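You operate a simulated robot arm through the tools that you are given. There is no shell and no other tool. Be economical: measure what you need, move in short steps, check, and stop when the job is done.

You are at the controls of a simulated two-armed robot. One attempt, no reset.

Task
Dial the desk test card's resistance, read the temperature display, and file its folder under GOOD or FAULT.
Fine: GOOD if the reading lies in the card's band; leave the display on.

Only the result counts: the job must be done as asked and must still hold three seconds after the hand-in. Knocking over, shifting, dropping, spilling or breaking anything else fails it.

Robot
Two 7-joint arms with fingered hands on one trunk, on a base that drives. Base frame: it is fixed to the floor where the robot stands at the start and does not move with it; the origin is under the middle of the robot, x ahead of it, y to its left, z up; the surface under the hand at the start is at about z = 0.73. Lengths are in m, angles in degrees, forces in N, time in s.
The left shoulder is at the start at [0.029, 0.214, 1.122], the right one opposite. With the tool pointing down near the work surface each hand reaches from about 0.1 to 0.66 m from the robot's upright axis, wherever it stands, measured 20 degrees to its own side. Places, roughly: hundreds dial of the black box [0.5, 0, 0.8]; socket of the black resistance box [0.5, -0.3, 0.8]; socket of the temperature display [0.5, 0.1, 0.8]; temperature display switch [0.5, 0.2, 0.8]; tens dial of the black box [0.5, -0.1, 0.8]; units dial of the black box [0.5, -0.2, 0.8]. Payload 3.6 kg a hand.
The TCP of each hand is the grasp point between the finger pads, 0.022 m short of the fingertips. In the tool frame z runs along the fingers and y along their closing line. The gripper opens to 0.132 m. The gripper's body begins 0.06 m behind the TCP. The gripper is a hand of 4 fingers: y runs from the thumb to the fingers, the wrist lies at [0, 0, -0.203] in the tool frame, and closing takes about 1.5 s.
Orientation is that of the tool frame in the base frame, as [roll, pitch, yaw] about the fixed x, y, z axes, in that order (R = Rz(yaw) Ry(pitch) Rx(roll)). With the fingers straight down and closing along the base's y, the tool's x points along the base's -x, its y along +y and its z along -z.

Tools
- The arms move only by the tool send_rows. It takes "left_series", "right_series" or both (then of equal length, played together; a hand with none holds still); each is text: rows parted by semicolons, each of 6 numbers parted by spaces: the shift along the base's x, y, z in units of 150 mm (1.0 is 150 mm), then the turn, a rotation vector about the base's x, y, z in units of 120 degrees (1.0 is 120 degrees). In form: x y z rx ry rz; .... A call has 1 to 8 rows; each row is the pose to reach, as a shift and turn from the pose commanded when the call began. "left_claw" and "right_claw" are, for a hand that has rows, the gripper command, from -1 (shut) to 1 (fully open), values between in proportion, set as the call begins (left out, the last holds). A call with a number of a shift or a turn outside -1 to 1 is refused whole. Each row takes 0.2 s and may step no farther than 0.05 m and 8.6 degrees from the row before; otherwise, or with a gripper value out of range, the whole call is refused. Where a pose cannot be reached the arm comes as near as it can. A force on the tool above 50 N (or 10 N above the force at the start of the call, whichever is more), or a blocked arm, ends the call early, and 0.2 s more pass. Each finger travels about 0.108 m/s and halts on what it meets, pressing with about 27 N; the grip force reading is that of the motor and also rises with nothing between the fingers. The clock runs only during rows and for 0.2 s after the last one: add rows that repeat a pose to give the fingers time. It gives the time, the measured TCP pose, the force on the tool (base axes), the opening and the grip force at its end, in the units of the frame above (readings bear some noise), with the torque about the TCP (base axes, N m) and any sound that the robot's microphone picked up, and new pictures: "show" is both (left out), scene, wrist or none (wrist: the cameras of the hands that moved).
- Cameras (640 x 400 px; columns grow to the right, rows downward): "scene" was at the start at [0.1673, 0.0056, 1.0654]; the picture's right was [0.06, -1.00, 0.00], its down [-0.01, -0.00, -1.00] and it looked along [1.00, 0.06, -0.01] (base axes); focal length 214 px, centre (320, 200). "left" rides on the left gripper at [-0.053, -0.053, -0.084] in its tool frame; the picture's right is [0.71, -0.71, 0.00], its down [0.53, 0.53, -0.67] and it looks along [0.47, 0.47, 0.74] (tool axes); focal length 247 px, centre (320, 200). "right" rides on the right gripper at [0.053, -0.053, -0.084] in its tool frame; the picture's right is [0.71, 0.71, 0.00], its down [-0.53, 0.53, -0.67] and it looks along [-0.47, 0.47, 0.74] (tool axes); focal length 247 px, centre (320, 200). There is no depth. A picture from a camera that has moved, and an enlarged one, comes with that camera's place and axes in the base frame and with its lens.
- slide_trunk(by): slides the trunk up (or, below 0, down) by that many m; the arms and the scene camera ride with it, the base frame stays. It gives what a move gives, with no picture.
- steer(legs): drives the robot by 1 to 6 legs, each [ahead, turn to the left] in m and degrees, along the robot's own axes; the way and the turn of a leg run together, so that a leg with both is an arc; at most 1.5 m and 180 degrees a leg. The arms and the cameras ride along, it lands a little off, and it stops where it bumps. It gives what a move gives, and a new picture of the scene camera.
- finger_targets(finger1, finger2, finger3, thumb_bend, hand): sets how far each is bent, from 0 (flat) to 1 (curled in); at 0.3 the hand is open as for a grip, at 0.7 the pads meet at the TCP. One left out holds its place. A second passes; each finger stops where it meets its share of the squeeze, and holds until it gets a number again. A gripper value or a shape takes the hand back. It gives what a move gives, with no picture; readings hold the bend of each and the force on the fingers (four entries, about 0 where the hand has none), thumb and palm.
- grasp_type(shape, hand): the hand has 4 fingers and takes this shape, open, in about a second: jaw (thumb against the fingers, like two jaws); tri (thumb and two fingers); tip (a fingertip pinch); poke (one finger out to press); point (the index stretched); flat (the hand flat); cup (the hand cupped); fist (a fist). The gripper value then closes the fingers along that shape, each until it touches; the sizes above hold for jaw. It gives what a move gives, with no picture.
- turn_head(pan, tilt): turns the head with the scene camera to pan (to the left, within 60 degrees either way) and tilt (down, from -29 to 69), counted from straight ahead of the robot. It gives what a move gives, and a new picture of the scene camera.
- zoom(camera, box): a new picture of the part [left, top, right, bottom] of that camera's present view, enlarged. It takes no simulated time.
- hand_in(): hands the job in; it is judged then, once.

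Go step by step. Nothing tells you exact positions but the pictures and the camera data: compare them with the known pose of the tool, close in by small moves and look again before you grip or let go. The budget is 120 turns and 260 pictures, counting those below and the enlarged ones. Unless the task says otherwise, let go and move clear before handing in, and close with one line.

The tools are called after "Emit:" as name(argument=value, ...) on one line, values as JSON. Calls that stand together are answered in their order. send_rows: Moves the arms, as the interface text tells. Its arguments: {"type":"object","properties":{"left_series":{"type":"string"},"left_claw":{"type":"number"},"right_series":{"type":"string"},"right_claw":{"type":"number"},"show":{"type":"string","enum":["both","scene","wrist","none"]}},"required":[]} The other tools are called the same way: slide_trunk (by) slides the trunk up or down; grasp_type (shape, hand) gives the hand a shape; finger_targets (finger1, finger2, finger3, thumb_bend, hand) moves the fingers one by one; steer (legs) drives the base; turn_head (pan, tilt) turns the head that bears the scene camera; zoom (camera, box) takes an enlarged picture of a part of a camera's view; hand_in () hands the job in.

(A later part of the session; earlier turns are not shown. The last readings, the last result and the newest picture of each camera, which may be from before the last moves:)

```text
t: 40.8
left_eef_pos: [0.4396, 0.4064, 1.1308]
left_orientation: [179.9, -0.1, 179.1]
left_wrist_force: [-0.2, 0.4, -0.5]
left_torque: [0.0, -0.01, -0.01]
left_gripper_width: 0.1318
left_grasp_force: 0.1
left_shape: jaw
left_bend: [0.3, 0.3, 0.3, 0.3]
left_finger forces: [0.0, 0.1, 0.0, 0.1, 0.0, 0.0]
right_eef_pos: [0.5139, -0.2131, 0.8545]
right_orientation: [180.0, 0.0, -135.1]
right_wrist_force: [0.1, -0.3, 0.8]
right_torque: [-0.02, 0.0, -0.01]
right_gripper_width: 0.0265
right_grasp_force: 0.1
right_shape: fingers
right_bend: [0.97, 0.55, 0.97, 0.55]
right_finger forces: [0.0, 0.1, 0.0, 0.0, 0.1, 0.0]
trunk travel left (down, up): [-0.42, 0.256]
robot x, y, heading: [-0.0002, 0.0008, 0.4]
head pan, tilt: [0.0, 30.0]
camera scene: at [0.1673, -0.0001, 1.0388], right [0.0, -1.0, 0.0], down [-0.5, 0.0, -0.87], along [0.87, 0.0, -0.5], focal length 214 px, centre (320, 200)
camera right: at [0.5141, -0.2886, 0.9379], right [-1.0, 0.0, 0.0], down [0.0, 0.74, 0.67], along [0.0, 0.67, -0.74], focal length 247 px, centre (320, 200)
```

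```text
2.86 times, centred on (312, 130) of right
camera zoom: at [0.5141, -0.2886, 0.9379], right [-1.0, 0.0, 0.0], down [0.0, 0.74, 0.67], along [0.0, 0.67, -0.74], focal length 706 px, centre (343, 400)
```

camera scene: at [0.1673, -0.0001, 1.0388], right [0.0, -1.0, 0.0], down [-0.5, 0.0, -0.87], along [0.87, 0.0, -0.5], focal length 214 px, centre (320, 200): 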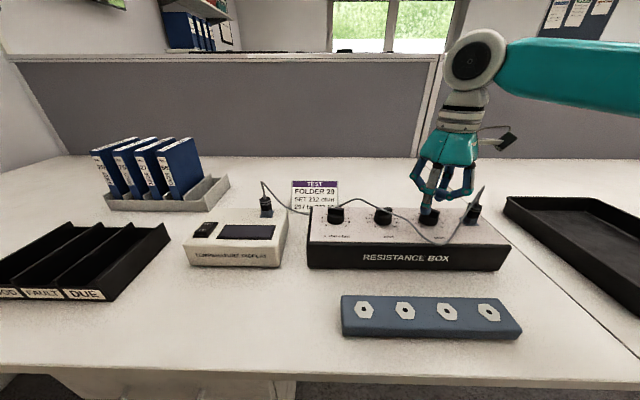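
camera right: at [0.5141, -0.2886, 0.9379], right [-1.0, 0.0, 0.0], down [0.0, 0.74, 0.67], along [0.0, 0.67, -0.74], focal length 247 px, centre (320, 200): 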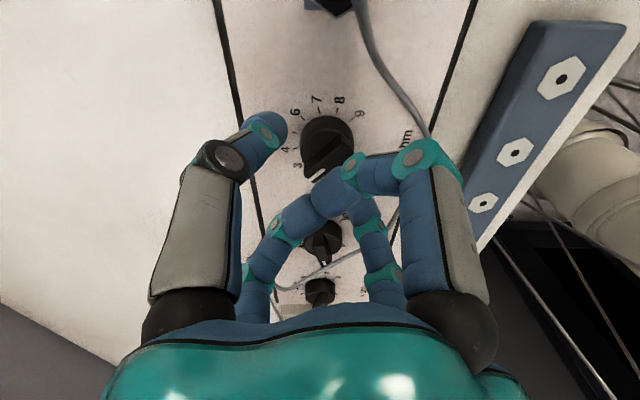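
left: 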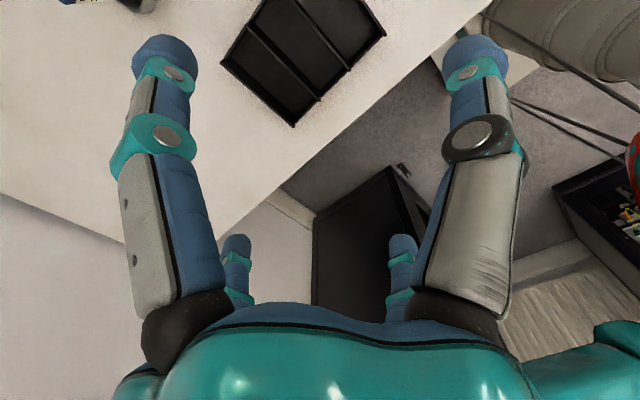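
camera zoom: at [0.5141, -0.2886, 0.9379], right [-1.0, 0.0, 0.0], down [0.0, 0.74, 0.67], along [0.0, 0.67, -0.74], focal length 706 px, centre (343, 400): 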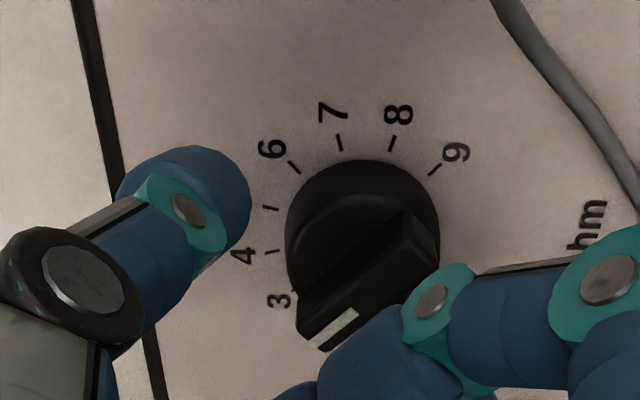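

The curled finger's knuckle (radius ≈0.055, z≥0.849 after lowering) clears the plug (top ≈0.83). Lowering and gripping.

Emit:
send_rows(right_series="0 0 -0.05 0 0 0; 0 0 -0.097 0 0 0; 0 0 -0.097 0 0 0", show="none")

Emit:
finger_targets(hand="right", finger2=0.75, thumb_bend=0.75)

Emit:
send_rows(right_series="0 0 0 0 0 0.06; 0 0 0 0 0 0.12; 0 0 0 0 0 0.18; 0 0 0 0 0 0.24; 0 0 0 0 0 0.255; 0 0 0 0 0 0.255")

Emit:
zoom(camera="scene", box=[360, 170, 488, 250])

Emit:
finger_targets(hand="right", finger2=0.55, thumb_bend=0.55)

Emit:
send_rows(right_series="0 0 0.2 0 0 0; 0 0 0.4 0 0 0; 0 0 0.6 0 0 0; 0 0 0.6 0 0 0", show="wrist")

Emit:
zoom(camera="right", box=[240, 40, 400, 140])

Emit:
zoom(camera="scene", box=[308, 180, 468, 280])

```text
t: 41.6
left_eef_pos: [0.439, 0.4074, 1.1309]
left_orientation: [180.0, -0.2, 179.0]
left_wrist_force: [0.3, -0.2, -0.7]
left_torque: [-0.01, 0.0, 0.01]
left_gripper_width: 0.1318
left_grasp_force: 0.0
left_shape: jaw
left_bend: [0.3, 0.3, 0.3, 0.3]
left_finger forces: [0.0, 0.0, 0.0, 0.0, 0.0, 0.0]
right_eef_pos: [0.514, -0.2126, 0.84]
right_orientation: [179.8, 0.0, -135.1]
right_wrist_force: [0.0, 0.0, -0.2]
right_torque: [0.0, 0.01, -0.01]
right_gripper_width: 0.0269
right_grasp_force: 0.0
right_shape: fingers
right_bend: [0.97, 0.55, 0.97, 0.55]
right_finger forces: [0.0, 0.1, 0.1, 0.1, 0.0, 0.0]
trunk travel left (down, up): [-0.42, 0.256]
robot x, y, heading: [0.003, -0.0016, 0.0]
head pan, tilt: [0.0, 30.0]
```

```text
t: 42.6
left_eef_pos: [0.4403, 0.4071, 1.1319]
left_orientation: [179.9, -0.1, 179.0]
left_wrist_force: [0.5, 0.8, 0.1]
left_torque: [-0.01, 0.01, -0.03]
left_gripper_width: 0.1318
left_grasp_force: 0.1
left_shape: jaw
left_bend: [0.3, 0.3, 0.3, 0.3]
left_finger forces: [0.0, 0.1, 0.0, 0.1, 0.1, 0.0]
right_eef_pos: [0.5148, -0.2128, 0.8398]
right_orientation: [179.9, -0.1, -135.1]
right_wrist_force: [-1.6, 1.9, -0.4]
right_torque: [0.0, -0.04, 0.03]
right_gripper_width: 0.0061
right_grasp_force: 4.7
right_shape: fingers
right_bend: [0.97, 0.65, 0.97, 0.72]
right_finger forces: [0.0, 6.4, 0.0, 0.1, 3.4, 0.0]
trunk travel left (down, up): [-0.42, 0.256]
robot x, y, heading: [-0.0015, 0.0004, -0.2]
head pan, tilt: [0.0, 30.0]
```

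```text
t: 44.0
left_eef_pos: [0.4397, 0.4077, 1.1318]
left_orientation: [-179.9, -0.1, 179.0]
left_wrist_force: [0.3, -0.4, 0.9]
left_torque: [0.0, -0.01, 0.01]
left_gripper_width: 0.1321
left_grasp_force: 0.0
left_shape: jaw
left_bend: [0.3, 0.3, 0.3, 0.3]
left_finger forces: [0.0, 0.0, 0.1, 0.0, 0.0, 0.1]
right_eef_pos: [0.515, -0.2113, 0.8411]
right_orientation: [-180.0, 0.0, -104.5]
right_wrist_force: [-1.1, 6.6, 1.1]
right_torque: [0.13, 0.01, -0.06]
right_gripper_width: 0.0048
right_grasp_force: 5.9
right_shape: fingers
right_bend: [0.97, 0.65, 0.97, 0.73]
right_finger forces: [0.0, 7.1, 0.0, 0.1, 4.0, 0.1]
trunk travel left (down, up): [-0.42, 0.256]
robot x, y, heading: [0.0005, -0.0031, 0.1]
head pan, tilt: [0.0, 30.0]
camera scene: at [0.1672, 0.0006, 1.0388], right [0.0, -1.0, 0.0], down [-0.5, 0.0, -0.87], along [0.87, 0.0, -0.5], focal length 214 px, centre (320, 200)
camera right: at [0.5525, -0.2773, 0.9237], right [-0.86, -0.51, 0.0], down [-0.38, 0.64, 0.67], along [-0.34, 0.58, -0.74], focal length 247 px, centre (320, 200)
```

scene: 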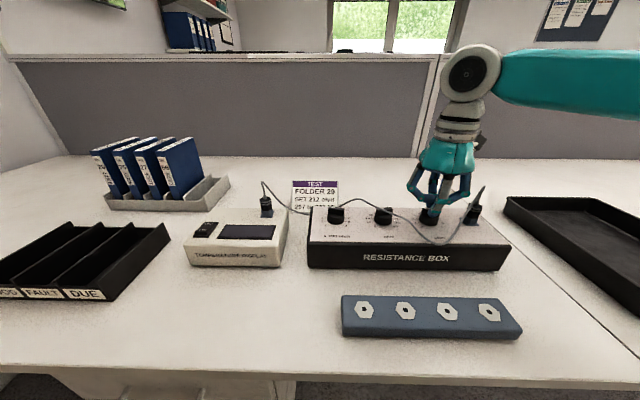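
right: 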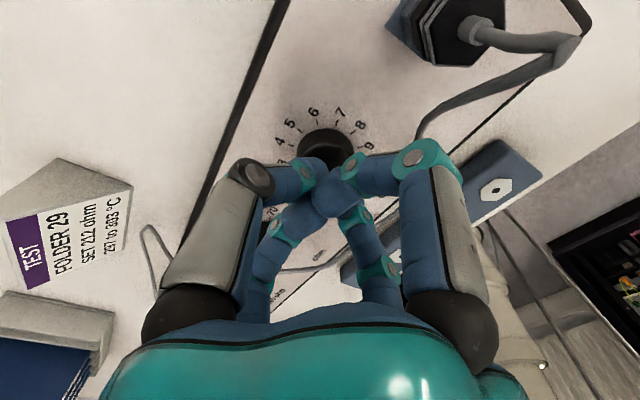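

```text
5.00 times, centred on (424, 210) of scene
camera zoom: at [0.1672, 0.0006, 1.0388], right [0.0, -1.0, 0.0], down [-0.5, 0.0, -0.87], along [0.87, 0.0, -0.5], focal length 1072 px, centre (-200, 150)
```

zoom: 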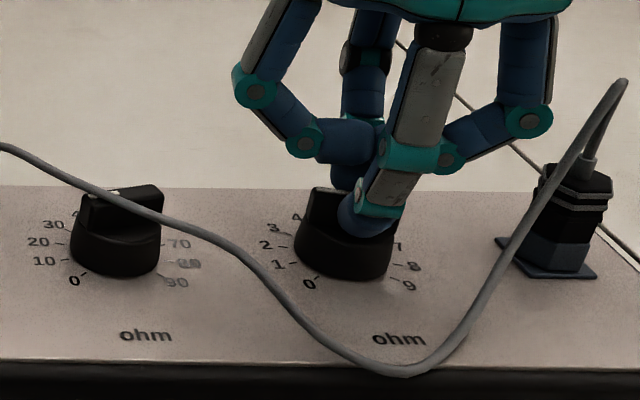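

```text
t: 45.0
left_eef_pos: [0.441, 0.4064, 1.1312]
left_orientation: [179.9, -0.1, 179.1]
left_wrist_force: [0.4, 0.6, 0.4]
left_torque: [-0.01, 0.04, 0.01]
left_gripper_width: 0.1318
left_grasp_force: 0.1
left_shape: jaw
left_bend: [0.3, 0.3, 0.3, 0.3]
left_finger forces: [0.0, 0.1, 0.0, 0.0, 0.0, 0.1]
right_eef_pos: [0.515, -0.2133, 0.8404]
right_orientation: [180.0, 0.0, -104.5]
right_wrist_force: [-0.4, 0.4, 0.0]
right_torque: [0.01, 0.03, 0.02]
right_gripper_width: 0.0263
right_grasp_force: 0.1
right_shape: fingers
right_bend: [0.97, 0.55, 0.97, 0.55]
right_finger forces: [0.0, 0.0, 0.1, 0.1, 0.0, 0.1]
trunk travel left (down, up): [-0.42, 0.256]
robot x, y, heading: [-0.0031, -0.0053, 0.0]
head pan, tilt: [0.0, 30.0]
```

```text
t: 46.0
left_eef_pos: [0.4416, 0.4048, 1.1317]
left_orientation: [180.0, -0.1, 179.0]
left_wrist_force: [0.1, 0.6, 0.5]
left_torque: [0.0, -0.02, -0.03]
left_gripper_width: 0.1321
left_grasp_force: 0.0
left_shape: jaw
left_bend: [0.3, 0.3, 0.3, 0.3]
left_finger forces: [0.0, 0.0, 0.0, 0.1, 0.1, 0.0]
right_eef_pos: [0.5152, -0.213, 0.9303]
right_orientation: [179.9, 0.0, -104.6]
right_wrist_force: [0.1, 0.1, 0.5]
right_torque: [-0.02, -0.01, 0.0]
right_gripper_width: 0.0263
right_grasp_force: 0.1
right_shape: fingers
right_bend: [0.97, 0.55, 0.97, 0.55]
right_finger forces: [0.0, 0.1, 0.1, 0.0, 0.0, 0.0]
trunk travel left (down, up): [-0.42, 0.256]
robot x, y, heading: [0.0001, -0.0003, -0.0]
head pan, tilt: [0.0, 30.0]
camera right: at [0.5524, -0.2786, 1.0141], right [-0.86, -0.51, 0.0], down [-0.38, 0.64, 0.67], along [-0.34, 0.58, -0.74], focal length 247 px, centre (320, 200)
```

right: 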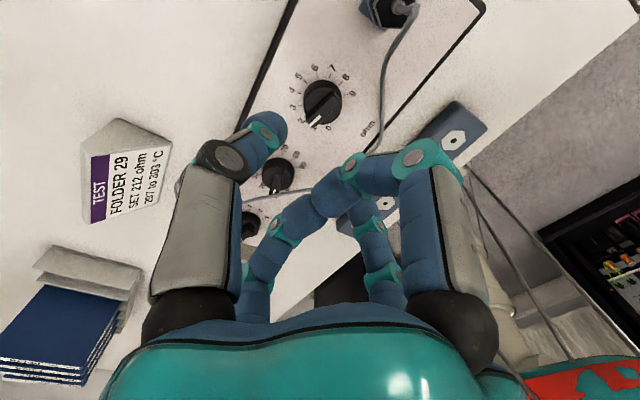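

```text
4.00 times, centred on (320, 90) of right
camera zoom: at [0.5524, -0.2786, 1.0141], right [-0.86, -0.51, 0.0], down [-0.38, 0.64, 0.67], along [-0.34, 0.58, -0.74], focal length 988 px, centre (320, 640)
```

zoom: 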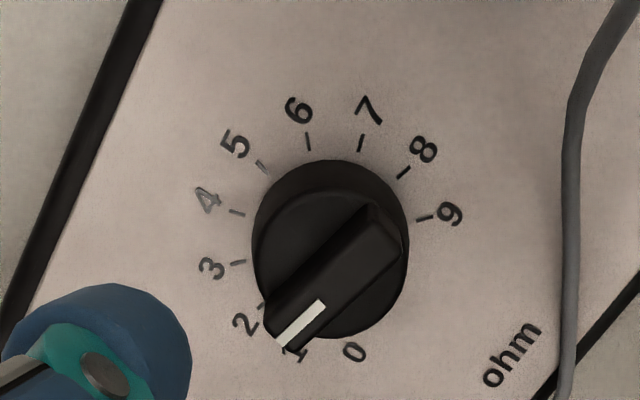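

```text
4.00 times, centred on (388, 230) of scene
camera zoom: at [0.1675, -0.0001, 1.0388], right [0.0, -1.0, 0.0], down [-0.5, 0.0, -0.87], along [0.87, 0.0, -0.5], focal length 858 px, centre (48, 80)
```

zoom: 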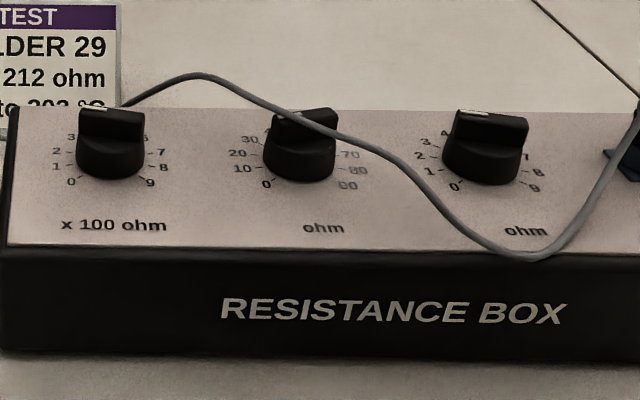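

Box now reads 2-1-2 = 212 ohm. Next: park the right hand and prepare a left pressing finger for the switch.

Emit:
send_rows(right_series="0 -0.2 0.3 0 0 0; -0.2 -0.4 0.6 0 0 0; -0.5 -0.5 0.8 0 0 0; -0.8 -0.6 0.9 0 0 0; -1 -0.6 0.9 0 0 0", show="none")

Emit:
finger_targets(hand="left", finger1=1, finger2=0.7, finger3=1, thumb_bend=1)

Emit:
zoom(camera="scene", box=[172, 180, 300, 260])

Emit:
zoom(camera="left", box=[0, 0, 640, 400])

```text
refused: row 1 steps farther than a row can; nothing moved
```

```text
t: 47.0
left_eef_pos: [0.4395, 0.4067, 1.1305]
left_orientation: [179.9, -0.2, 179.0]
left_wrist_force: [-0.1, 0.3, -0.4]
left_torque: [0.02, 0.01, 0.01]
left_gripper_width: 0.0147
left_grasp_force: 0.1
left_shape: fingers
left_bend: [0.88, 0.66, 0.88, 0.98]
left_finger forces: [0.0, 0.0, 0.0, 0.0, 0.1, 0.1]
right_eef_pos: [0.5143, -0.2129, 0.9312]
right_orientation: [180.0, 0.0, -104.5]
right_wrist_force: [-0.2, -0.1, -0.3]
right_torque: [0.0, -0.02, 0.0]
right_gripper_width: 0.0266
right_grasp_force: 0.1
right_shape: fingers
right_bend: [0.97, 0.55, 0.97, 0.55]
right_finger forces: [0.0, 0.0, 0.0, 0.0, 0.0, 0.0]
trunk travel left (down, up): [-0.42, 0.256]
robot x, y, heading: [-0.0015, 0.001, -0.1]
head pan, tilt: [0.0, 30.0]
```

```text
5.00 times, centred on (236, 220) of scene
camera zoom: at [0.1674, -0.0001, 1.0388], right [0.0, -1.0, 0.0], down [-0.5, 0.0, -0.87], along [0.87, 0.0, -0.5], focal length 1072 px, centre (740, 100)
```

zoom: 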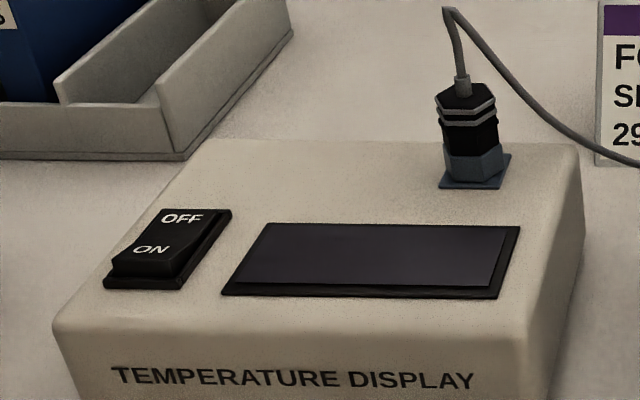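

```text
1.00 times, centred on (320, 200) of left (not enlarged: the box is as wide or as high as the picture)
camera zoom: at [0.4933, 0.3523, 1.2146], right [-0.72, -0.69, 0.0], down [-0.52, 0.54, 0.67], along [-0.46, 0.48, -0.74], focal length 247 px, centre (320, 200)
```

zoom: 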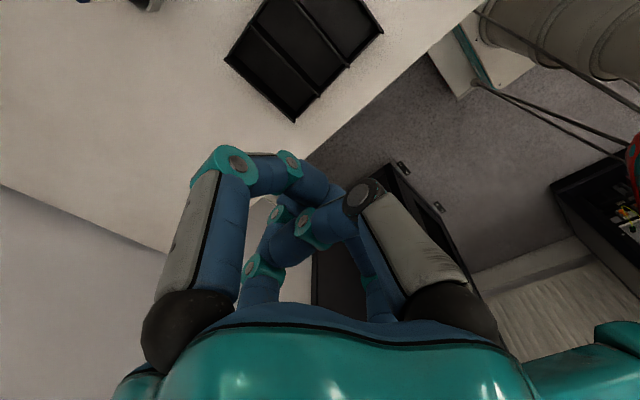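

The ON end of the rocker is at about (0.482, 0.219, 0.787). Moving both: right retreats, left goes over the switch.

Emit:
send_rows(right_series="0 -0.1 0.2 0 0 0; -0.15 -0.2 0.4 0 0 0; -0.35 -0.3 0.6 0 0 0; -0.6 -0.35 0.7 0 0 0; -0.85 -0.4 0.8 0 0 0; -0.95 -0.4 0.8 0 0 0", left_series="0.05 -0.15 -0.2 0 0 0; 0.1 -0.3 -0.4 0 0 0; 0.15 -0.45 -0.6 0 0 0; 0.2 -0.6 -0.8 0 0 0; 0.25 -0.8 -0.9 0 0 0; 0.283 -1 -1 0 0 0", show="none")

Emit:
send_rows(left_series="0 -0.1 -0.2 0 0 0; 0 -0.25 -0.4 0 0 0; 0 -0.25 -0.6 0 0 0; 0 -0.25 -0.6 0 0 0")

Emit:
zoom(camera="scene", box=[140, 150, 300, 250])

```text
t: 48.4
left_eef_pos: [0.4821, 0.2564, 0.9804]
left_orientation: [-180.0, 0.0, 179.0]
left_wrist_force: [0.0, 0.3, 0.2]
left_torque: [-0.01, -0.03, 0.01]
left_gripper_width: 0.0116
left_grasp_force: 0.1
left_shape: fingers
left_bend: [0.97, 0.66, 0.97, 0.99]
left_finger forces: [0.0, 0.1, 0.0, 0.1, 0.0, 0.1]
right_eef_pos: [0.3708, -0.2733, 1.0508]
right_orientation: [180.0, 0.0, -104.5]
right_wrist_force: [0.3, -0.1, -0.3]
right_torque: [0.03, 0.0, -0.01]
right_gripper_width: 0.0267
right_grasp_force: 0.0
right_shape: fingers
right_bend: [0.97, 0.55, 0.97, 0.55]
right_finger forces: [0.1, 0.0, 0.1, 0.0, 0.1, 0.1]
trunk travel left (down, up): [-0.42, 0.256]
robot x, y, heading: [0.0015, 0.0004, -0.0]
head pan, tilt: [0.0, 30.0]
```

```text
t: 49.4
left_eef_pos: [0.482, 0.2183, 0.89]
left_orientation: [-180.0, 0.0, 179.0]
left_wrist_force: [-0.5, -0.7, -0.7]
left_torque: [0.04, -0.02, 0.05]
left_gripper_width: 0.0115
left_grasp_force: 0.1
left_shape: fingers
left_bend: [0.97, 0.66, 0.97, 0.99]
left_finger forces: [0.0, 0.2, 0.0, 0.0, 0.0, 0.0]
right_eef_pos: [0.3708, -0.2741, 1.0518]
right_orientation: [179.9, 0.0, -104.4]
right_wrist_force: [0.9, -1.0, 1.1]
right_torque: [-0.01, 0.0, -0.01]
right_gripper_width: 0.0263
right_grasp_force: 0.1
right_shape: fingers
right_bend: [0.97, 0.55, 0.97, 0.55]
right_finger forces: [0.1, 0.1, 0.0, 0.1, 0.0, 0.0]
trunk travel left (down, up): [-0.42, 0.256]
robot x, y, heading: [0.0002, -0.0014, 0.1]
head pan, tilt: [0.0, 30.0]
camera scene: at [0.1672, -0.0002, 1.0388], right [0.0, -1.0, 0.0], down [-0.5, 0.0, -0.87], along [0.87, 0.0, -0.5], focal length 214 px, centre (320, 200)
camera left: at [0.5347, 0.1638, 0.9737], right [-0.72, -0.69, 0.0], down [-0.52, 0.54, 0.67], along [-0.46, 0.48, -0.74], focal length 247 px, centre (320, 200)
```

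scene: 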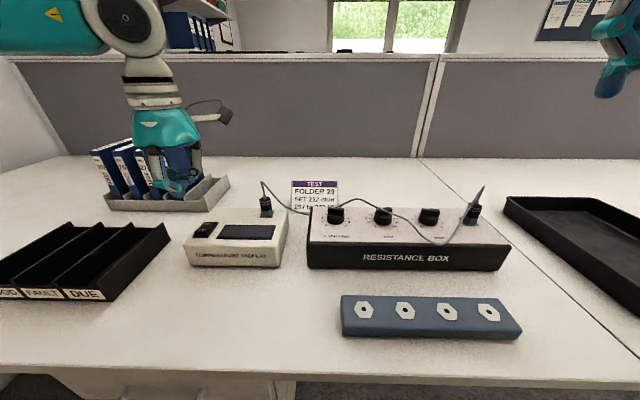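
left: 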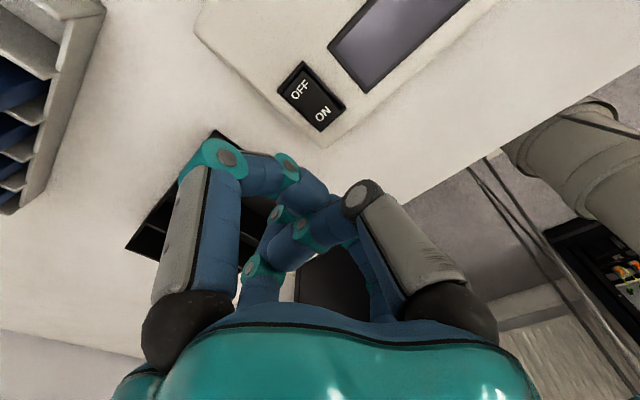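

```text
4.00 times, centred on (220, 200) of scene
camera zoom: at [0.1672, -0.0002, 1.0388], right [0.0, -1.0, 0.0], down [-0.5, 0.0, -0.87], along [0.87, 0.0, -0.5], focal length 858 px, centre (720, 200)
```

zoom: 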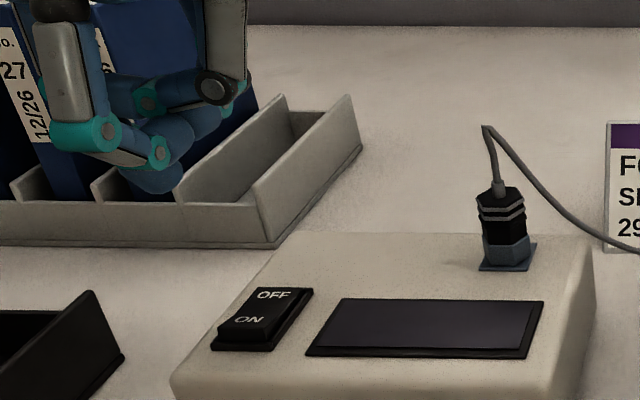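

Fingertip is about at (0.478, 0.233, 0.864). Shifting 14 mm right and coming down close to the switch.

Emit:
send_rows(left_series="0 -0.093 -0.1 0 0 0; 0 -0.093 -0.3 0 0 0; 0 -0.093 -0.42 0 0 0; 0 -0.093 -0.42 0 0 0")

Emit:
zoom(camera="scene", box=[156, 180, 284, 260])

Emit:
zoom(camera="left", box=[200, 60, 424, 200])

```text
t: 50.4
left_eef_pos: [0.4813, 0.2047, 0.8272]
left_orientation: [-180.0, 0.0, 179.0]
left_wrist_force: [-0.6, 0.6, 0.5]
left_torque: [-0.02, 0.0, 0.04]
left_gripper_width: 0.0116
left_grasp_force: 0.2
left_shape: fingers
left_bend: [0.97, 0.66, 0.97, 0.99]
left_finger forces: [0.0, 0.0, 0.0, 0.0, 0.0, 0.1]
right_eef_pos: [0.3692, -0.2732, 1.052]
right_orientation: [179.9, -0.1, -104.4]
right_wrist_force: [0.6, 0.7, 0.4]
right_torque: [-0.01, -0.03, 0.02]
right_gripper_width: 0.0265
right_grasp_force: 0.0
right_shape: fingers
right_bend: [0.97, 0.55, 0.97, 0.55]
right_finger forces: [0.0, 0.1, 0.1, 0.0, 0.0, 0.0]
trunk travel left (down, up): [-0.42, 0.256]
robot x, y, heading: [-0.0026, 0.0014, 0.1]
head pan, tilt: [0.0, 30.0]
camera scene: at [0.1673, -0.0002, 1.0388], right [0.0, -1.0, 0.0], down [-0.5, 0.0, -0.87], along [0.87, 0.0, -0.5], focal length 214 px, centre (320, 200)
camera left: at [0.5347, 0.1501, 0.9104], right [-0.72, -0.69, 0.0], down [-0.52, 0.54, 0.67], along [-0.46, 0.48, -0.74], focal length 247 px, centre (320, 200)
```

scene: 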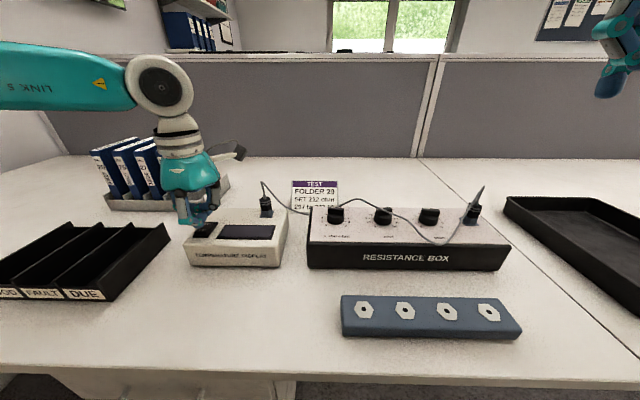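
left: 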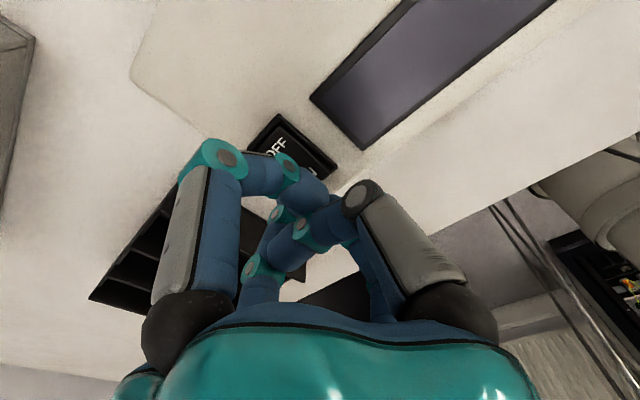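

```text
5.00 times, centred on (220, 220) of scene
camera zoom: at [0.1673, -0.0002, 1.0388], right [0.0, -1.0, 0.0], down [-0.5, 0.0, -0.87], along [0.87, 0.0, -0.5], focal length 1072 px, centre (820, 100)
```

zoom: 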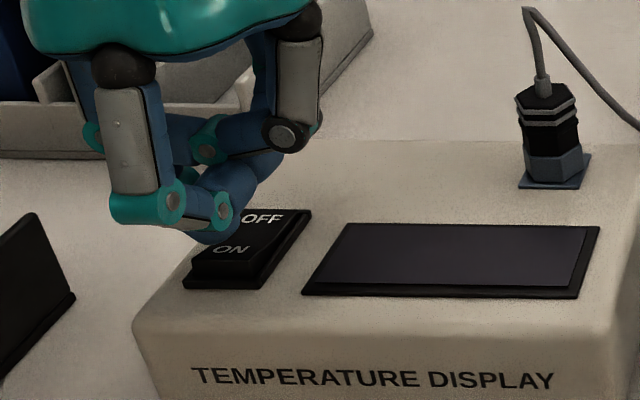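

```text
2.86 times, centred on (312, 130) of left
camera zoom: at [0.5347, 0.1501, 0.9104], right [-0.72, -0.69, 0.0], down [-0.52, 0.54, 0.67], along [-0.46, 0.48, -0.74], focal length 706 px, centre (343, 400)
```

zoom: 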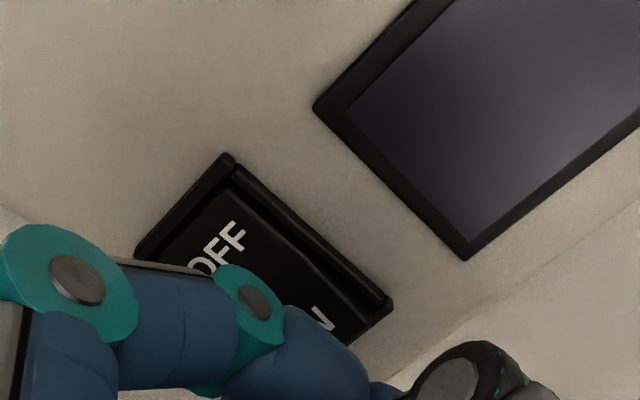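

Fingertip is ~14 mm above the ON half; shifting 6 mm right and pressing gently.

Emit:
send_rows(left_series="0 -0.04 -0.04 0 0 0; 0 -0.04 -0.08 0 0 0; 0 -0.04 -0.1 0 0 0; 0 -0.04 -0.12 0 0 0; 0 -0.04 -0.13 0 0 0")

Emit:
zoom(camera="scene", box=[156, 180, 284, 260])

```text
t: 51.6
left_eef_pos: [0.482, 0.1984, 0.8088]
left_orientation: [-179.9, 0.0, 178.9]
left_wrist_force: [-2.3, -3.7, 11.1]
left_torque: [-0.01, 0.03, 0.01]
left_gripper_width: 0.0125
left_grasp_force: 6.0
left_shape: fingers
left_bend: [0.97, 0.77, 0.97, 1.0]
left_finger forces: [0.1, 12.2, 0.0, 0.0, 0.0, 0.0]
right_eef_pos: [0.3683, -0.2726, 1.0502]
right_orientation: [180.0, 0.0, -104.4]
right_wrist_force: [1.0, -0.2, -0.7]
right_torque: [-0.01, 0.02, 0.02]
right_gripper_width: 0.0265
right_grasp_force: 0.2
right_shape: fingers
right_bend: [0.97, 0.55, 0.97, 0.55]
right_finger forces: [0.1, 0.0, 0.0, 0.1, 0.1, 0.1]
trunk travel left (down, up): [-0.42, 0.256]
robot x, y, heading: [0.0, 0.0007, 0.2]
head pan, tilt: [0.0, 30.0]
camera scene: at [0.1663, -0.0007, 1.039], right [0.0, -1.0, 0.0], down [-0.5, 0.0, -0.87], along [0.87, 0.0, -0.5], focal length 214 px, centre (320, 200)
camera left: at [0.5341, 0.1436, 0.8924], right [-0.72, -0.69, 0.0], down [-0.52, 0.54, 0.67], along [-0.46, 0.48, -0.74], focal length 247 px, centre (320, 200)
```

scene: 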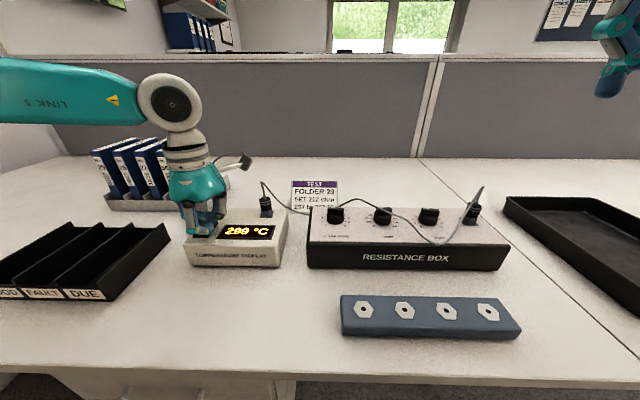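
left: 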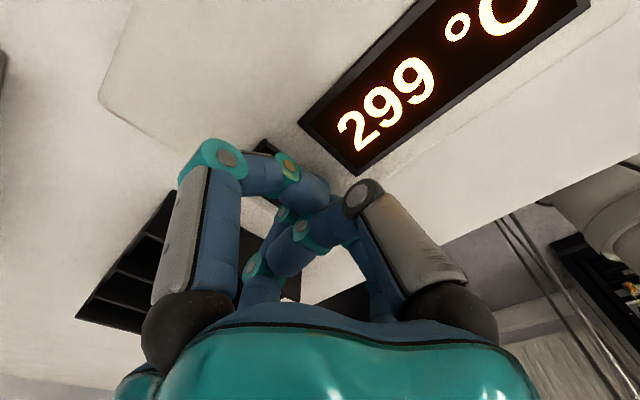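

```text
5.00 times, centred on (220, 220) of scene
camera zoom: at [0.1663, -0.0007, 1.039], right [0.0, -1.0, 0.0], down [-0.5, 0.0, -0.87], along [0.87, 0.0, -0.5], focal length 1072 px, centre (820, 100)
```

zoom: 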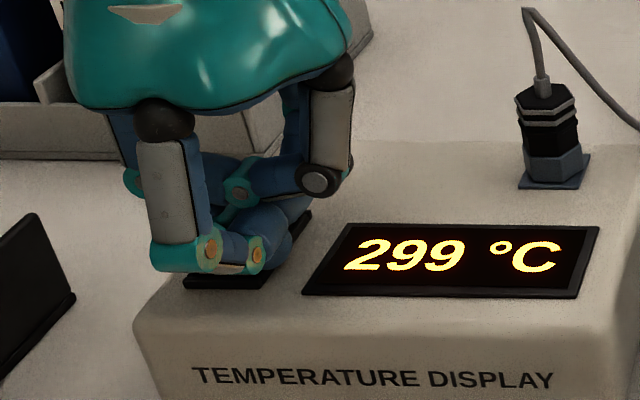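

The display reads 299 °C, inside 297–303, so folder 29 goes under GOOD. Lifting off the switch and re-reading.

Emit:
send_rows(left_series="0 0 0.2 0 0 0; 0 0 0.5 0 0 0; 0 0.2 0.8 0 0 0; -0.3 0.4 0.9 0 0 0; -0.6 0.5 1 0 0 0", show="scene")

Emit:
grasp_type(hand="left", shape="jaw")

Emit:
turn_head(pan=25, tilt=30)

```text
refused: row 3 steps farther than a row can; nothing moved
```

```text
t: 52.5
left_eef_pos: [0.4825, 0.196, 0.8138]
left_orientation: [-179.9, 0.3, 178.9]
left_wrist_force: [-2.1, -11.3, 36.6]
left_torque: [1.34, 0.04, 0.11]
left_gripper_width: 0.1167
left_grasp_force: 0.0
left_shape: jaw
left_bend: [0.3, 0.42, 0.3, 0.3]
left_finger forces: [0.0, 38.0, 0.1, 0.0, 0.0, 0.0]
right_eef_pos: [0.3668, -0.2756, 1.0508]
right_orientation: [-179.9, 0.2, -104.5]
right_wrist_force: [0.0, 0.2, -0.8]
right_torque: [0.01, 0.03, 0.02]
right_gripper_width: 0.0265
right_grasp_force: 0.2
right_shape: fingers
right_bend: [0.97, 0.55, 0.97, 0.55]
right_finger forces: [0.1, 0.1, 0.0, 0.0, 0.0, 0.0]
trunk travel left (down, up): [-0.42, 0.256]
robot x, y, heading: [-0.0044, -0.0001, 0.3]
head pan, tilt: [0.0, 30.0]
```

```text
t: 53.4
left_eef_pos: [0.4816, 0.1959, 0.8137]
left_orientation: [-179.8, 0.5, 179.0]
left_wrist_force: [-2.9, -13.0, 36.4]
left_torque: [1.32, 0.1, 0.14]
left_gripper_width: 0.1168
left_grasp_force: 0.1
left_shape: jaw
left_bend: [0.3, 0.42, 0.3, 0.3]
left_finger forces: [0.0, 38.6, 0.0, 0.1, 0.0, 0.0]
right_eef_pos: [0.366, -0.2755, 1.0528]
right_orientation: [-180.0, 0.2, -104.6]
right_wrist_force: [-0.7, -0.2, -0.3]
right_torque: [0.01, -0.02, 0.0]
right_gripper_width: 0.0265
right_grasp_force: 0.0
right_shape: fingers
right_bend: [0.97, 0.55, 0.97, 0.55]
right_finger forces: [0.0, 0.0, 0.0, 0.1, 0.1, 0.0]
trunk travel left (down, up): [-0.42, 0.256]
robot x, y, heading: [0.0004, -0.0036, -0.1]
head pan, tilt: [25.0, 30.0]
camera scene: at [0.156, 0.036, 1.0395], right [0.42, -0.91, 0.0], down [-0.45, -0.21, -0.87], along [0.79, 0.37, -0.5], focal length 214 px, centre (320, 200)
```

scene: 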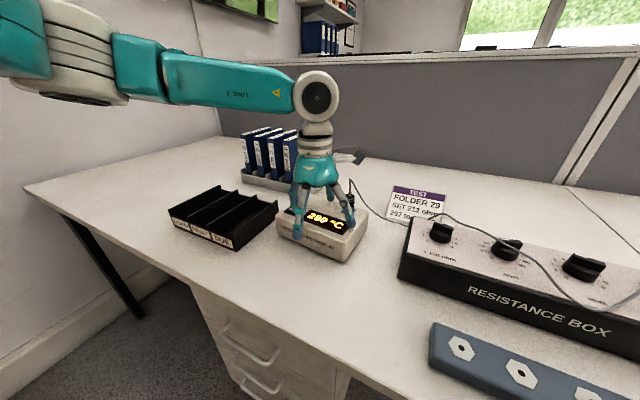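

The lift was refused and the fingers opened while low, pressing on the display. Lifting straight up now.

Emit:
send_rows(left_series="0 0 0.1 0 0 0; 0 0 0.35 0 0 0; 0 0 0.6 0 0 0; 0 0 0.85 0 0 0; 0 0 1 0 0 0; 0 0 1 0 0 0", show="both")

Emit:
zoom(camera="scene", box=[240, 170, 400, 270])

```text
t: 54.8
left_eef_pos: [0.4821, 0.1988, 0.9591]
left_orientation: [180.0, -0.1, 179.0]
left_wrist_force: [0.9, 0.5, 0.6]
left_torque: [-0.02, 0.01, 0.04]
left_gripper_width: 0.132
left_grasp_force: 0.1
left_shape: jaw
left_bend: [0.3, 0.3, 0.3, 0.3]
left_finger forces: [0.0, 0.0, 0.0, 0.2, 0.0, 0.0]
right_eef_pos: [0.3696, -0.2729, 1.0513]
right_orientation: [179.8, -0.1, -104.5]
right_wrist_force: [-0.8, 0.8, -0.2]
right_torque: [0.01, 0.0, 0.0]
right_gripper_width: 0.0266
right_grasp_force: 0.1
right_shape: fingers
right_bend: [0.97, 0.55, 0.97, 0.55]
right_finger forces: [0.0, 0.0, 0.1, 0.1, 0.0, 0.0]
trunk travel left (down, up): [-0.42, 0.256]
robot x, y, heading: [0.0019, 0.0009, -0.1]
head pan, tilt: [25.0, 30.0]
camera scene: at [0.1589, 0.0382, 1.0388], right [0.42, -0.91, 0.0], down [-0.45, -0.21, -0.87], along [0.78, 0.37, -0.5], focal length 214 px, centre (320, 200)
camera left: at [0.5359, 0.1446, 1.0422], right [-0.72, -0.69, 0.0], down [-0.52, 0.54, 0.67], along [-0.47, 0.48, -0.74], focal length 247 px, centre (320, 200)
```

scene: 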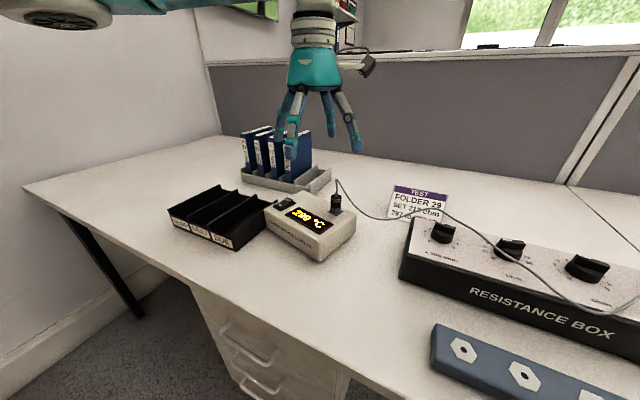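
left: 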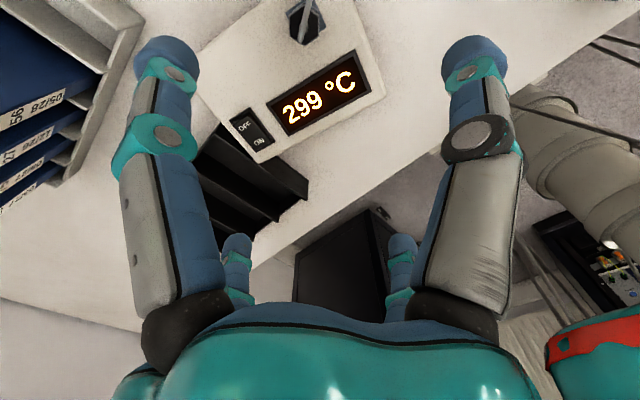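

```text
4.00 times, centred on (320, 220) of scene
camera zoom: at [0.1589, 0.0382, 1.0388], right [0.42, -0.91, 0.0], down [-0.45, -0.21, -0.87], along [0.78, 0.37, -0.5], focal length 858 px, centre (320, 120)
```

zoom: 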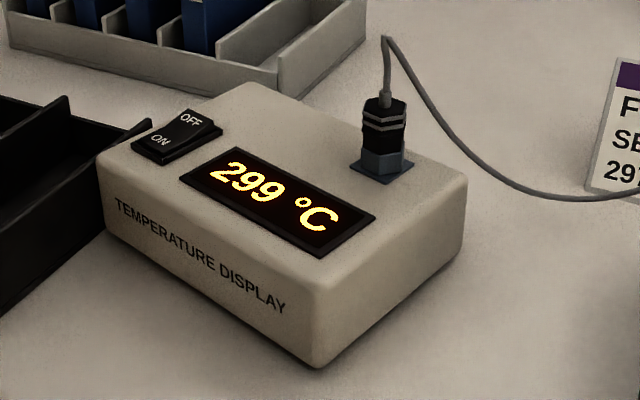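

Display is on at 299 °C. I'll move the left hand aside and look straight ahead to check nothing shifted and to measure rack and tray.

Emit:
send_rows(left_series="-0.1 0.1 0.2 0 0 0; -0.2 0.2 0.4 0 0 0; -0.4 0.4 0.5 0 0 0; -0.6 0.6 0.6 0 0 0; -0.8 0.8 0.7 0 0 0; -1 1 0.7 0 0 0", show="none")

Emit:
turn_head(pan=0, tilt=30)

Emit:
zoom(camera="scene", box=[172, 180, 300, 260])

Emit:
zoom(camera="scene", box=[80, 120, 240, 220])

Emit:
zoom(camera="scene", box=[0, 200, 192, 320])

```text
t: 56.2
left_eef_pos: [0.3316, 0.3526, 1.0623]
left_orientation: [-179.9, 0.0, 179.0]
left_wrist_force: [-0.4, 0.3, -0.1]
left_torque: [-0.04, -0.04, 0.03]
left_gripper_width: 0.1317
left_grasp_force: 0.0
left_shape: jaw
left_bend: [0.3, 0.3, 0.3, 0.3]
left_finger forces: [0.0, 0.1, 0.0, 0.0, 0.0, 0.0]
right_eef_pos: [0.3681, -0.273, 1.0514]
right_orientation: [-179.9, 0.0, -104.5]
right_wrist_force: [-0.3, -0.3, 0.1]
right_torque: [0.03, -0.06, 0.0]
right_gripper_width: 0.0263
right_grasp_force: 0.1
right_shape: fingers
right_bend: [0.97, 0.55, 0.97, 0.55]
right_finger forces: [0.0, 0.1, 0.0, 0.0, 0.1, 0.0]
trunk travel left (down, up): [-0.42, 0.256]
robot x, y, heading: [-0.0021, -0.0016, 0.2]
head pan, tilt: [25.0, 30.0]
```

```text
t: 57.1
left_eef_pos: [0.3334, 0.3521, 1.0616]
left_orientation: [179.9, -0.1, 179.0]
left_wrist_force: [0.1, 0.2, 0.3]
left_torque: [0.02, -0.02, 0.03]
left_gripper_width: 0.1322
left_grasp_force: 0.0
left_shape: jaw
left_bend: [0.3, 0.3, 0.3, 0.3]
left_finger forces: [0.0, 0.0, 0.0, 0.1, 0.0, 0.1]
right_eef_pos: [0.3697, -0.273, 1.0507]
right_orientation: [179.9, 0.0, -104.5]
right_wrist_force: [-1.0, 0.3, 0.2]
right_torque: [0.04, 0.02, 0.01]
right_gripper_width: 0.0265
right_grasp_force: 0.0
right_shape: fingers
right_bend: [0.97, 0.55, 0.97, 0.55]
right_finger forces: [0.0, 0.0, 0.0, 0.0, 0.1, 0.0]
trunk travel left (down, up): [-0.42, 0.256]
robot x, y, heading: [0.0003, -0.0026, 0.0]
head pan, tilt: [0.0, 30.0]
camera scene: at [0.1671, -0.0001, 1.0388], right [0.0, -1.0, 0.0], down [-0.5, 0.0, -0.87], along [0.87, 0.0, -0.5], focal length 214 px, centre (320, 200)
```

scene: 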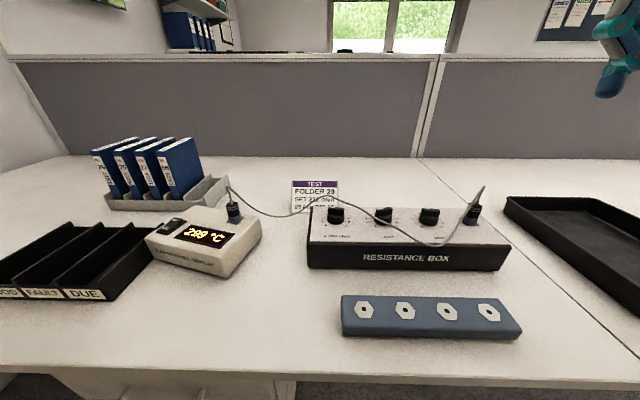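

```text
5.00 times, centred on (236, 220) of scene
camera zoom: at [0.1671, -0.0001, 1.0388], right [0.0, -1.0, 0.0], down [-0.5, 0.0, -0.87], along [0.87, 0.0, -0.5], focal length 1072 px, centre (740, 100)
```

zoom: 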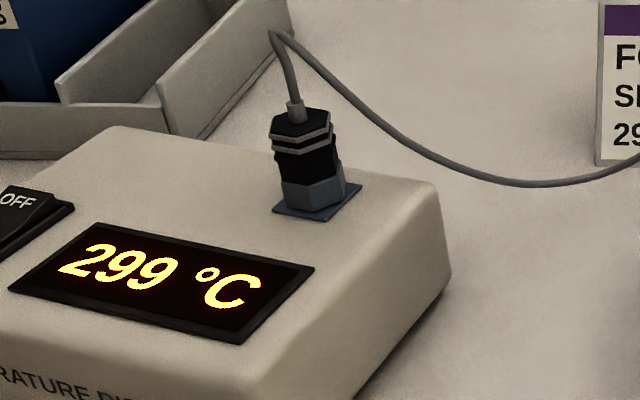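

```text
4.00 times, centred on (160, 170) of scene
camera zoom: at [0.1671, -0.0001, 1.0388], right [0.0, -1.0, 0.0], down [-0.5, 0.0, -0.87], along [0.87, 0.0, -0.5], focal length 858 px, centre (960, 320)
```

zoom: 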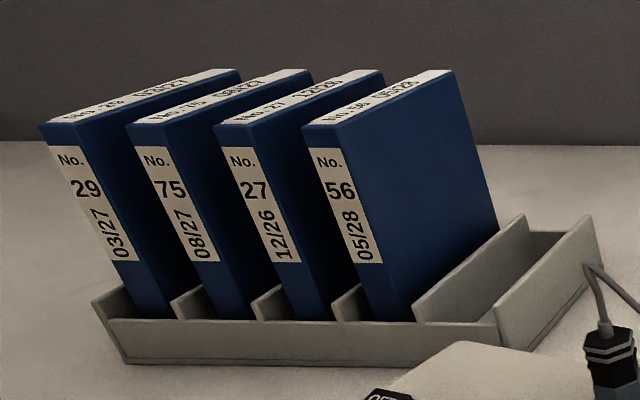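

```text
3.33 times, centred on (96, 260) of scene
camera zoom: at [0.1671, -0.0001, 1.0388], right [0.0, -1.0, 0.0], down [-0.5, 0.0, -0.87], along [0.87, 0.0, -0.5], focal length 715 px, centre (1067, 0)
```

zoom: 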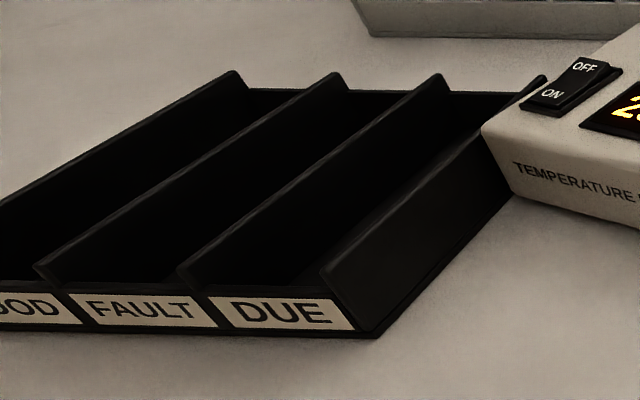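

The display was dragged when the fingers opened on it: measured about 78 mm to the left, 12 mm toward me, and turned about 15° clockwise. It must go back. I'll spread the left thumb and finger 2 wide, curl the others, turn the hand to match, and grip the display front-to-back to slide it home.

Emit:
finger_targets(hand="left", finger1=1, finger2=0.12, finger3=1, thumb_bend=0.12)

Emit:
send_rows(left_series="0.1 -0.08 0 0 0 0.07; 0.2 -0.16 0 0 0 0.14; 0.3 -0.24 0 0 0 0.21; 0.45 -0.32 0 0 0 0.28; 0.6 -0.4 0 0 0 0.35; 0.75 -0.5 0 0 0 0.42; 0.9 -0.6 0 0 0 0.49; 1 -0.68 0 0 0 0.56", show="none")

Emit:
send_rows(left_series="0.1 0 0 0 0 0.04; 0.2 0 -0.1 0 0 0.073; 0.27 0 -0.3 0 0 0.073; 0.27 0 -0.6 0 0 0.073; 0.27 0 -0.8 0 0 0.073; 0.27 0 -0.8 0 0 0.073")

Emit:
zoom(camera="scene", box=[120, 130, 312, 250])

```text
t: 58.1
left_eef_pos: [0.3328, 0.3525, 1.0616]
left_orientation: [-179.9, -0.2, 179.0]
left_wrist_force: [-0.4, -0.4, -0.5]
left_torque: [0.01, -0.03, 0.02]
left_gripper_width: 0.0754
left_grasp_force: 0.0
left_shape: fingers
left_bend: [0.79, 0.12, 0.79, 0.12]
left_finger forces: [0.1, 0.0, 0.1, 0.0, 0.0, 0.0]
right_eef_pos: [0.3698, -0.2733, 1.052]
right_orientation: [179.9, 0.0, -104.5]
right_wrist_force: [-0.1, -0.7, -0.4]
right_torque: [0.05, 0.02, -0.01]
right_gripper_width: 0.0267
right_grasp_force: 0.1
right_shape: fingers
right_bend: [0.97, 0.55, 0.97, 0.55]
right_finger forces: [0.1, 0.0, 0.1, 0.0, 0.0, 0.0]
trunk travel left (down, up): [-0.42, 0.256]
robot x, y, heading: [0.0012, -0.0022, -0.0]
head pan, tilt: [0.0, 30.0]
```

```text
t: 59.9
left_eef_pos: [0.4829, 0.2495, 1.0643]
left_orientation: [179.9, -0.1, -113.8]
left_wrist_force: [-0.4, 0.0, 0.7]
left_torque: [0.0, -0.02, -0.01]
left_gripper_width: 0.076
left_grasp_force: 0.1
left_shape: fingers
left_bend: [0.97, 0.12, 0.97, 0.12]
left_finger forces: [0.0, 0.0, 0.0, 0.1, 0.0, 0.0]
right_eef_pos: [0.3702, -0.2733, 1.0514]
right_orientation: [179.9, 0.0, -104.5]
right_wrist_force: [-0.1, 0.8, -0.1]
right_torque: [0.0, -0.02, -0.02]
right_gripper_width: 0.0266
right_grasp_force: 0.0
right_shape: fingers
right_bend: [0.97, 0.55, 0.97, 0.55]
right_finger forces: [0.1, 0.1, 0.0, 0.0, 0.0, 0.0]
trunk travel left (down, up): [-0.42, 0.256]
robot x, y, heading: [0.0007, -0.0001, -0.0]
head pan, tilt: [0.0, 30.0]
```

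```text
t: 61.3
left_eef_pos: [0.5226, 0.2468, 0.9436]
left_orientation: [179.9, 0.0, -105.1]
left_wrist_force: [0.2, -0.4, 0.7]
left_torque: [-0.01, -0.03, 0.04]
left_gripper_width: 0.076
left_grasp_force: 0.1
left_shape: fingers
left_bend: [0.97, 0.12, 0.97, 0.12]
left_finger forces: [0.0, 0.1, 0.0, 0.0, 0.0, 0.0]
right_eef_pos: [0.3689, -0.2727, 1.0527]
right_orientation: [180.0, 0.1, -104.5]
right_wrist_force: [-0.8, 1.6, -0.3]
right_torque: [0.0, 0.01, -0.01]
right_gripper_width: 0.0265
right_grasp_force: 0.1
right_shape: fingers
right_bend: [0.97, 0.55, 0.97, 0.55]
right_finger forces: [0.1, 0.0, 0.0, 0.1, 0.0, 0.1]
trunk travel left (down, up): [-0.42, 0.256]
robot x, y, heading: [-0.002, -0.0022, -0.0]
head pan, tilt: [0.0, 30.0]
camera scene: at [0.1673, -0.0002, 1.0388], right [0.0, -1.0, 0.0], down [-0.5, 0.0, -0.87], along [0.87, 0.0, -0.5], focal length 214 px, centre (320, 200)
camera left: at [0.5892, 0.2839, 1.027], right [0.5, -0.87, 0.0], down [-0.64, -0.37, 0.67], along [-0.58, -0.33, -0.74], focal length 247 px, centre (320, 200)
```

scene: 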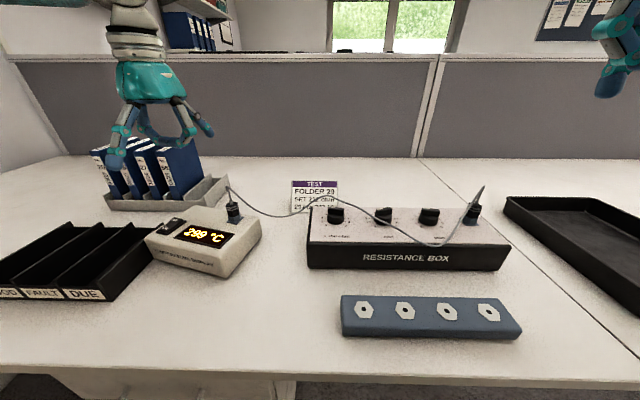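
left: 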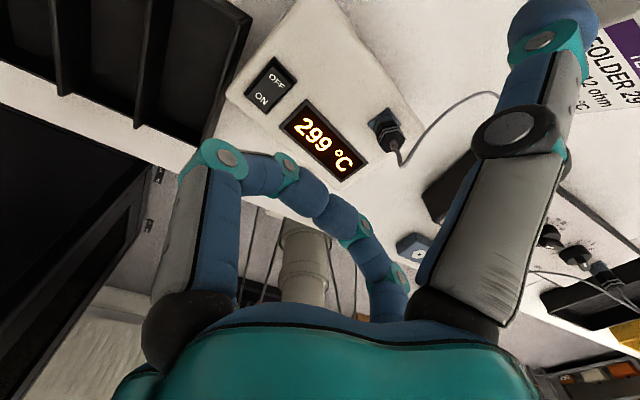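

```text
3.33 times, centred on (216, 190) of scene
camera zoom: at [0.1673, -0.0002, 1.0388], right [0.0, -1.0, 0.0], down [-0.5, 0.0, -0.87], along [0.87, 0.0, -0.5], focal length 715 px, centre (667, 233)
```

zoom: 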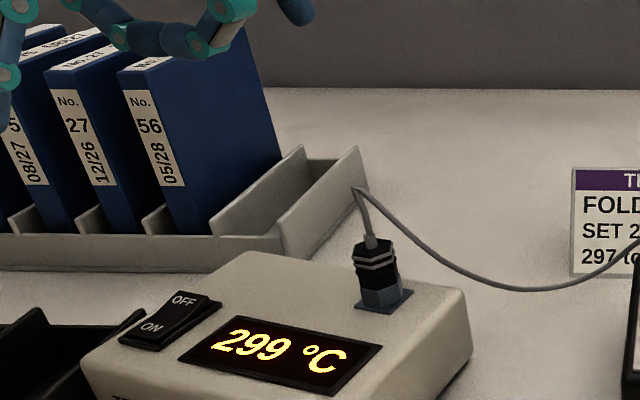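

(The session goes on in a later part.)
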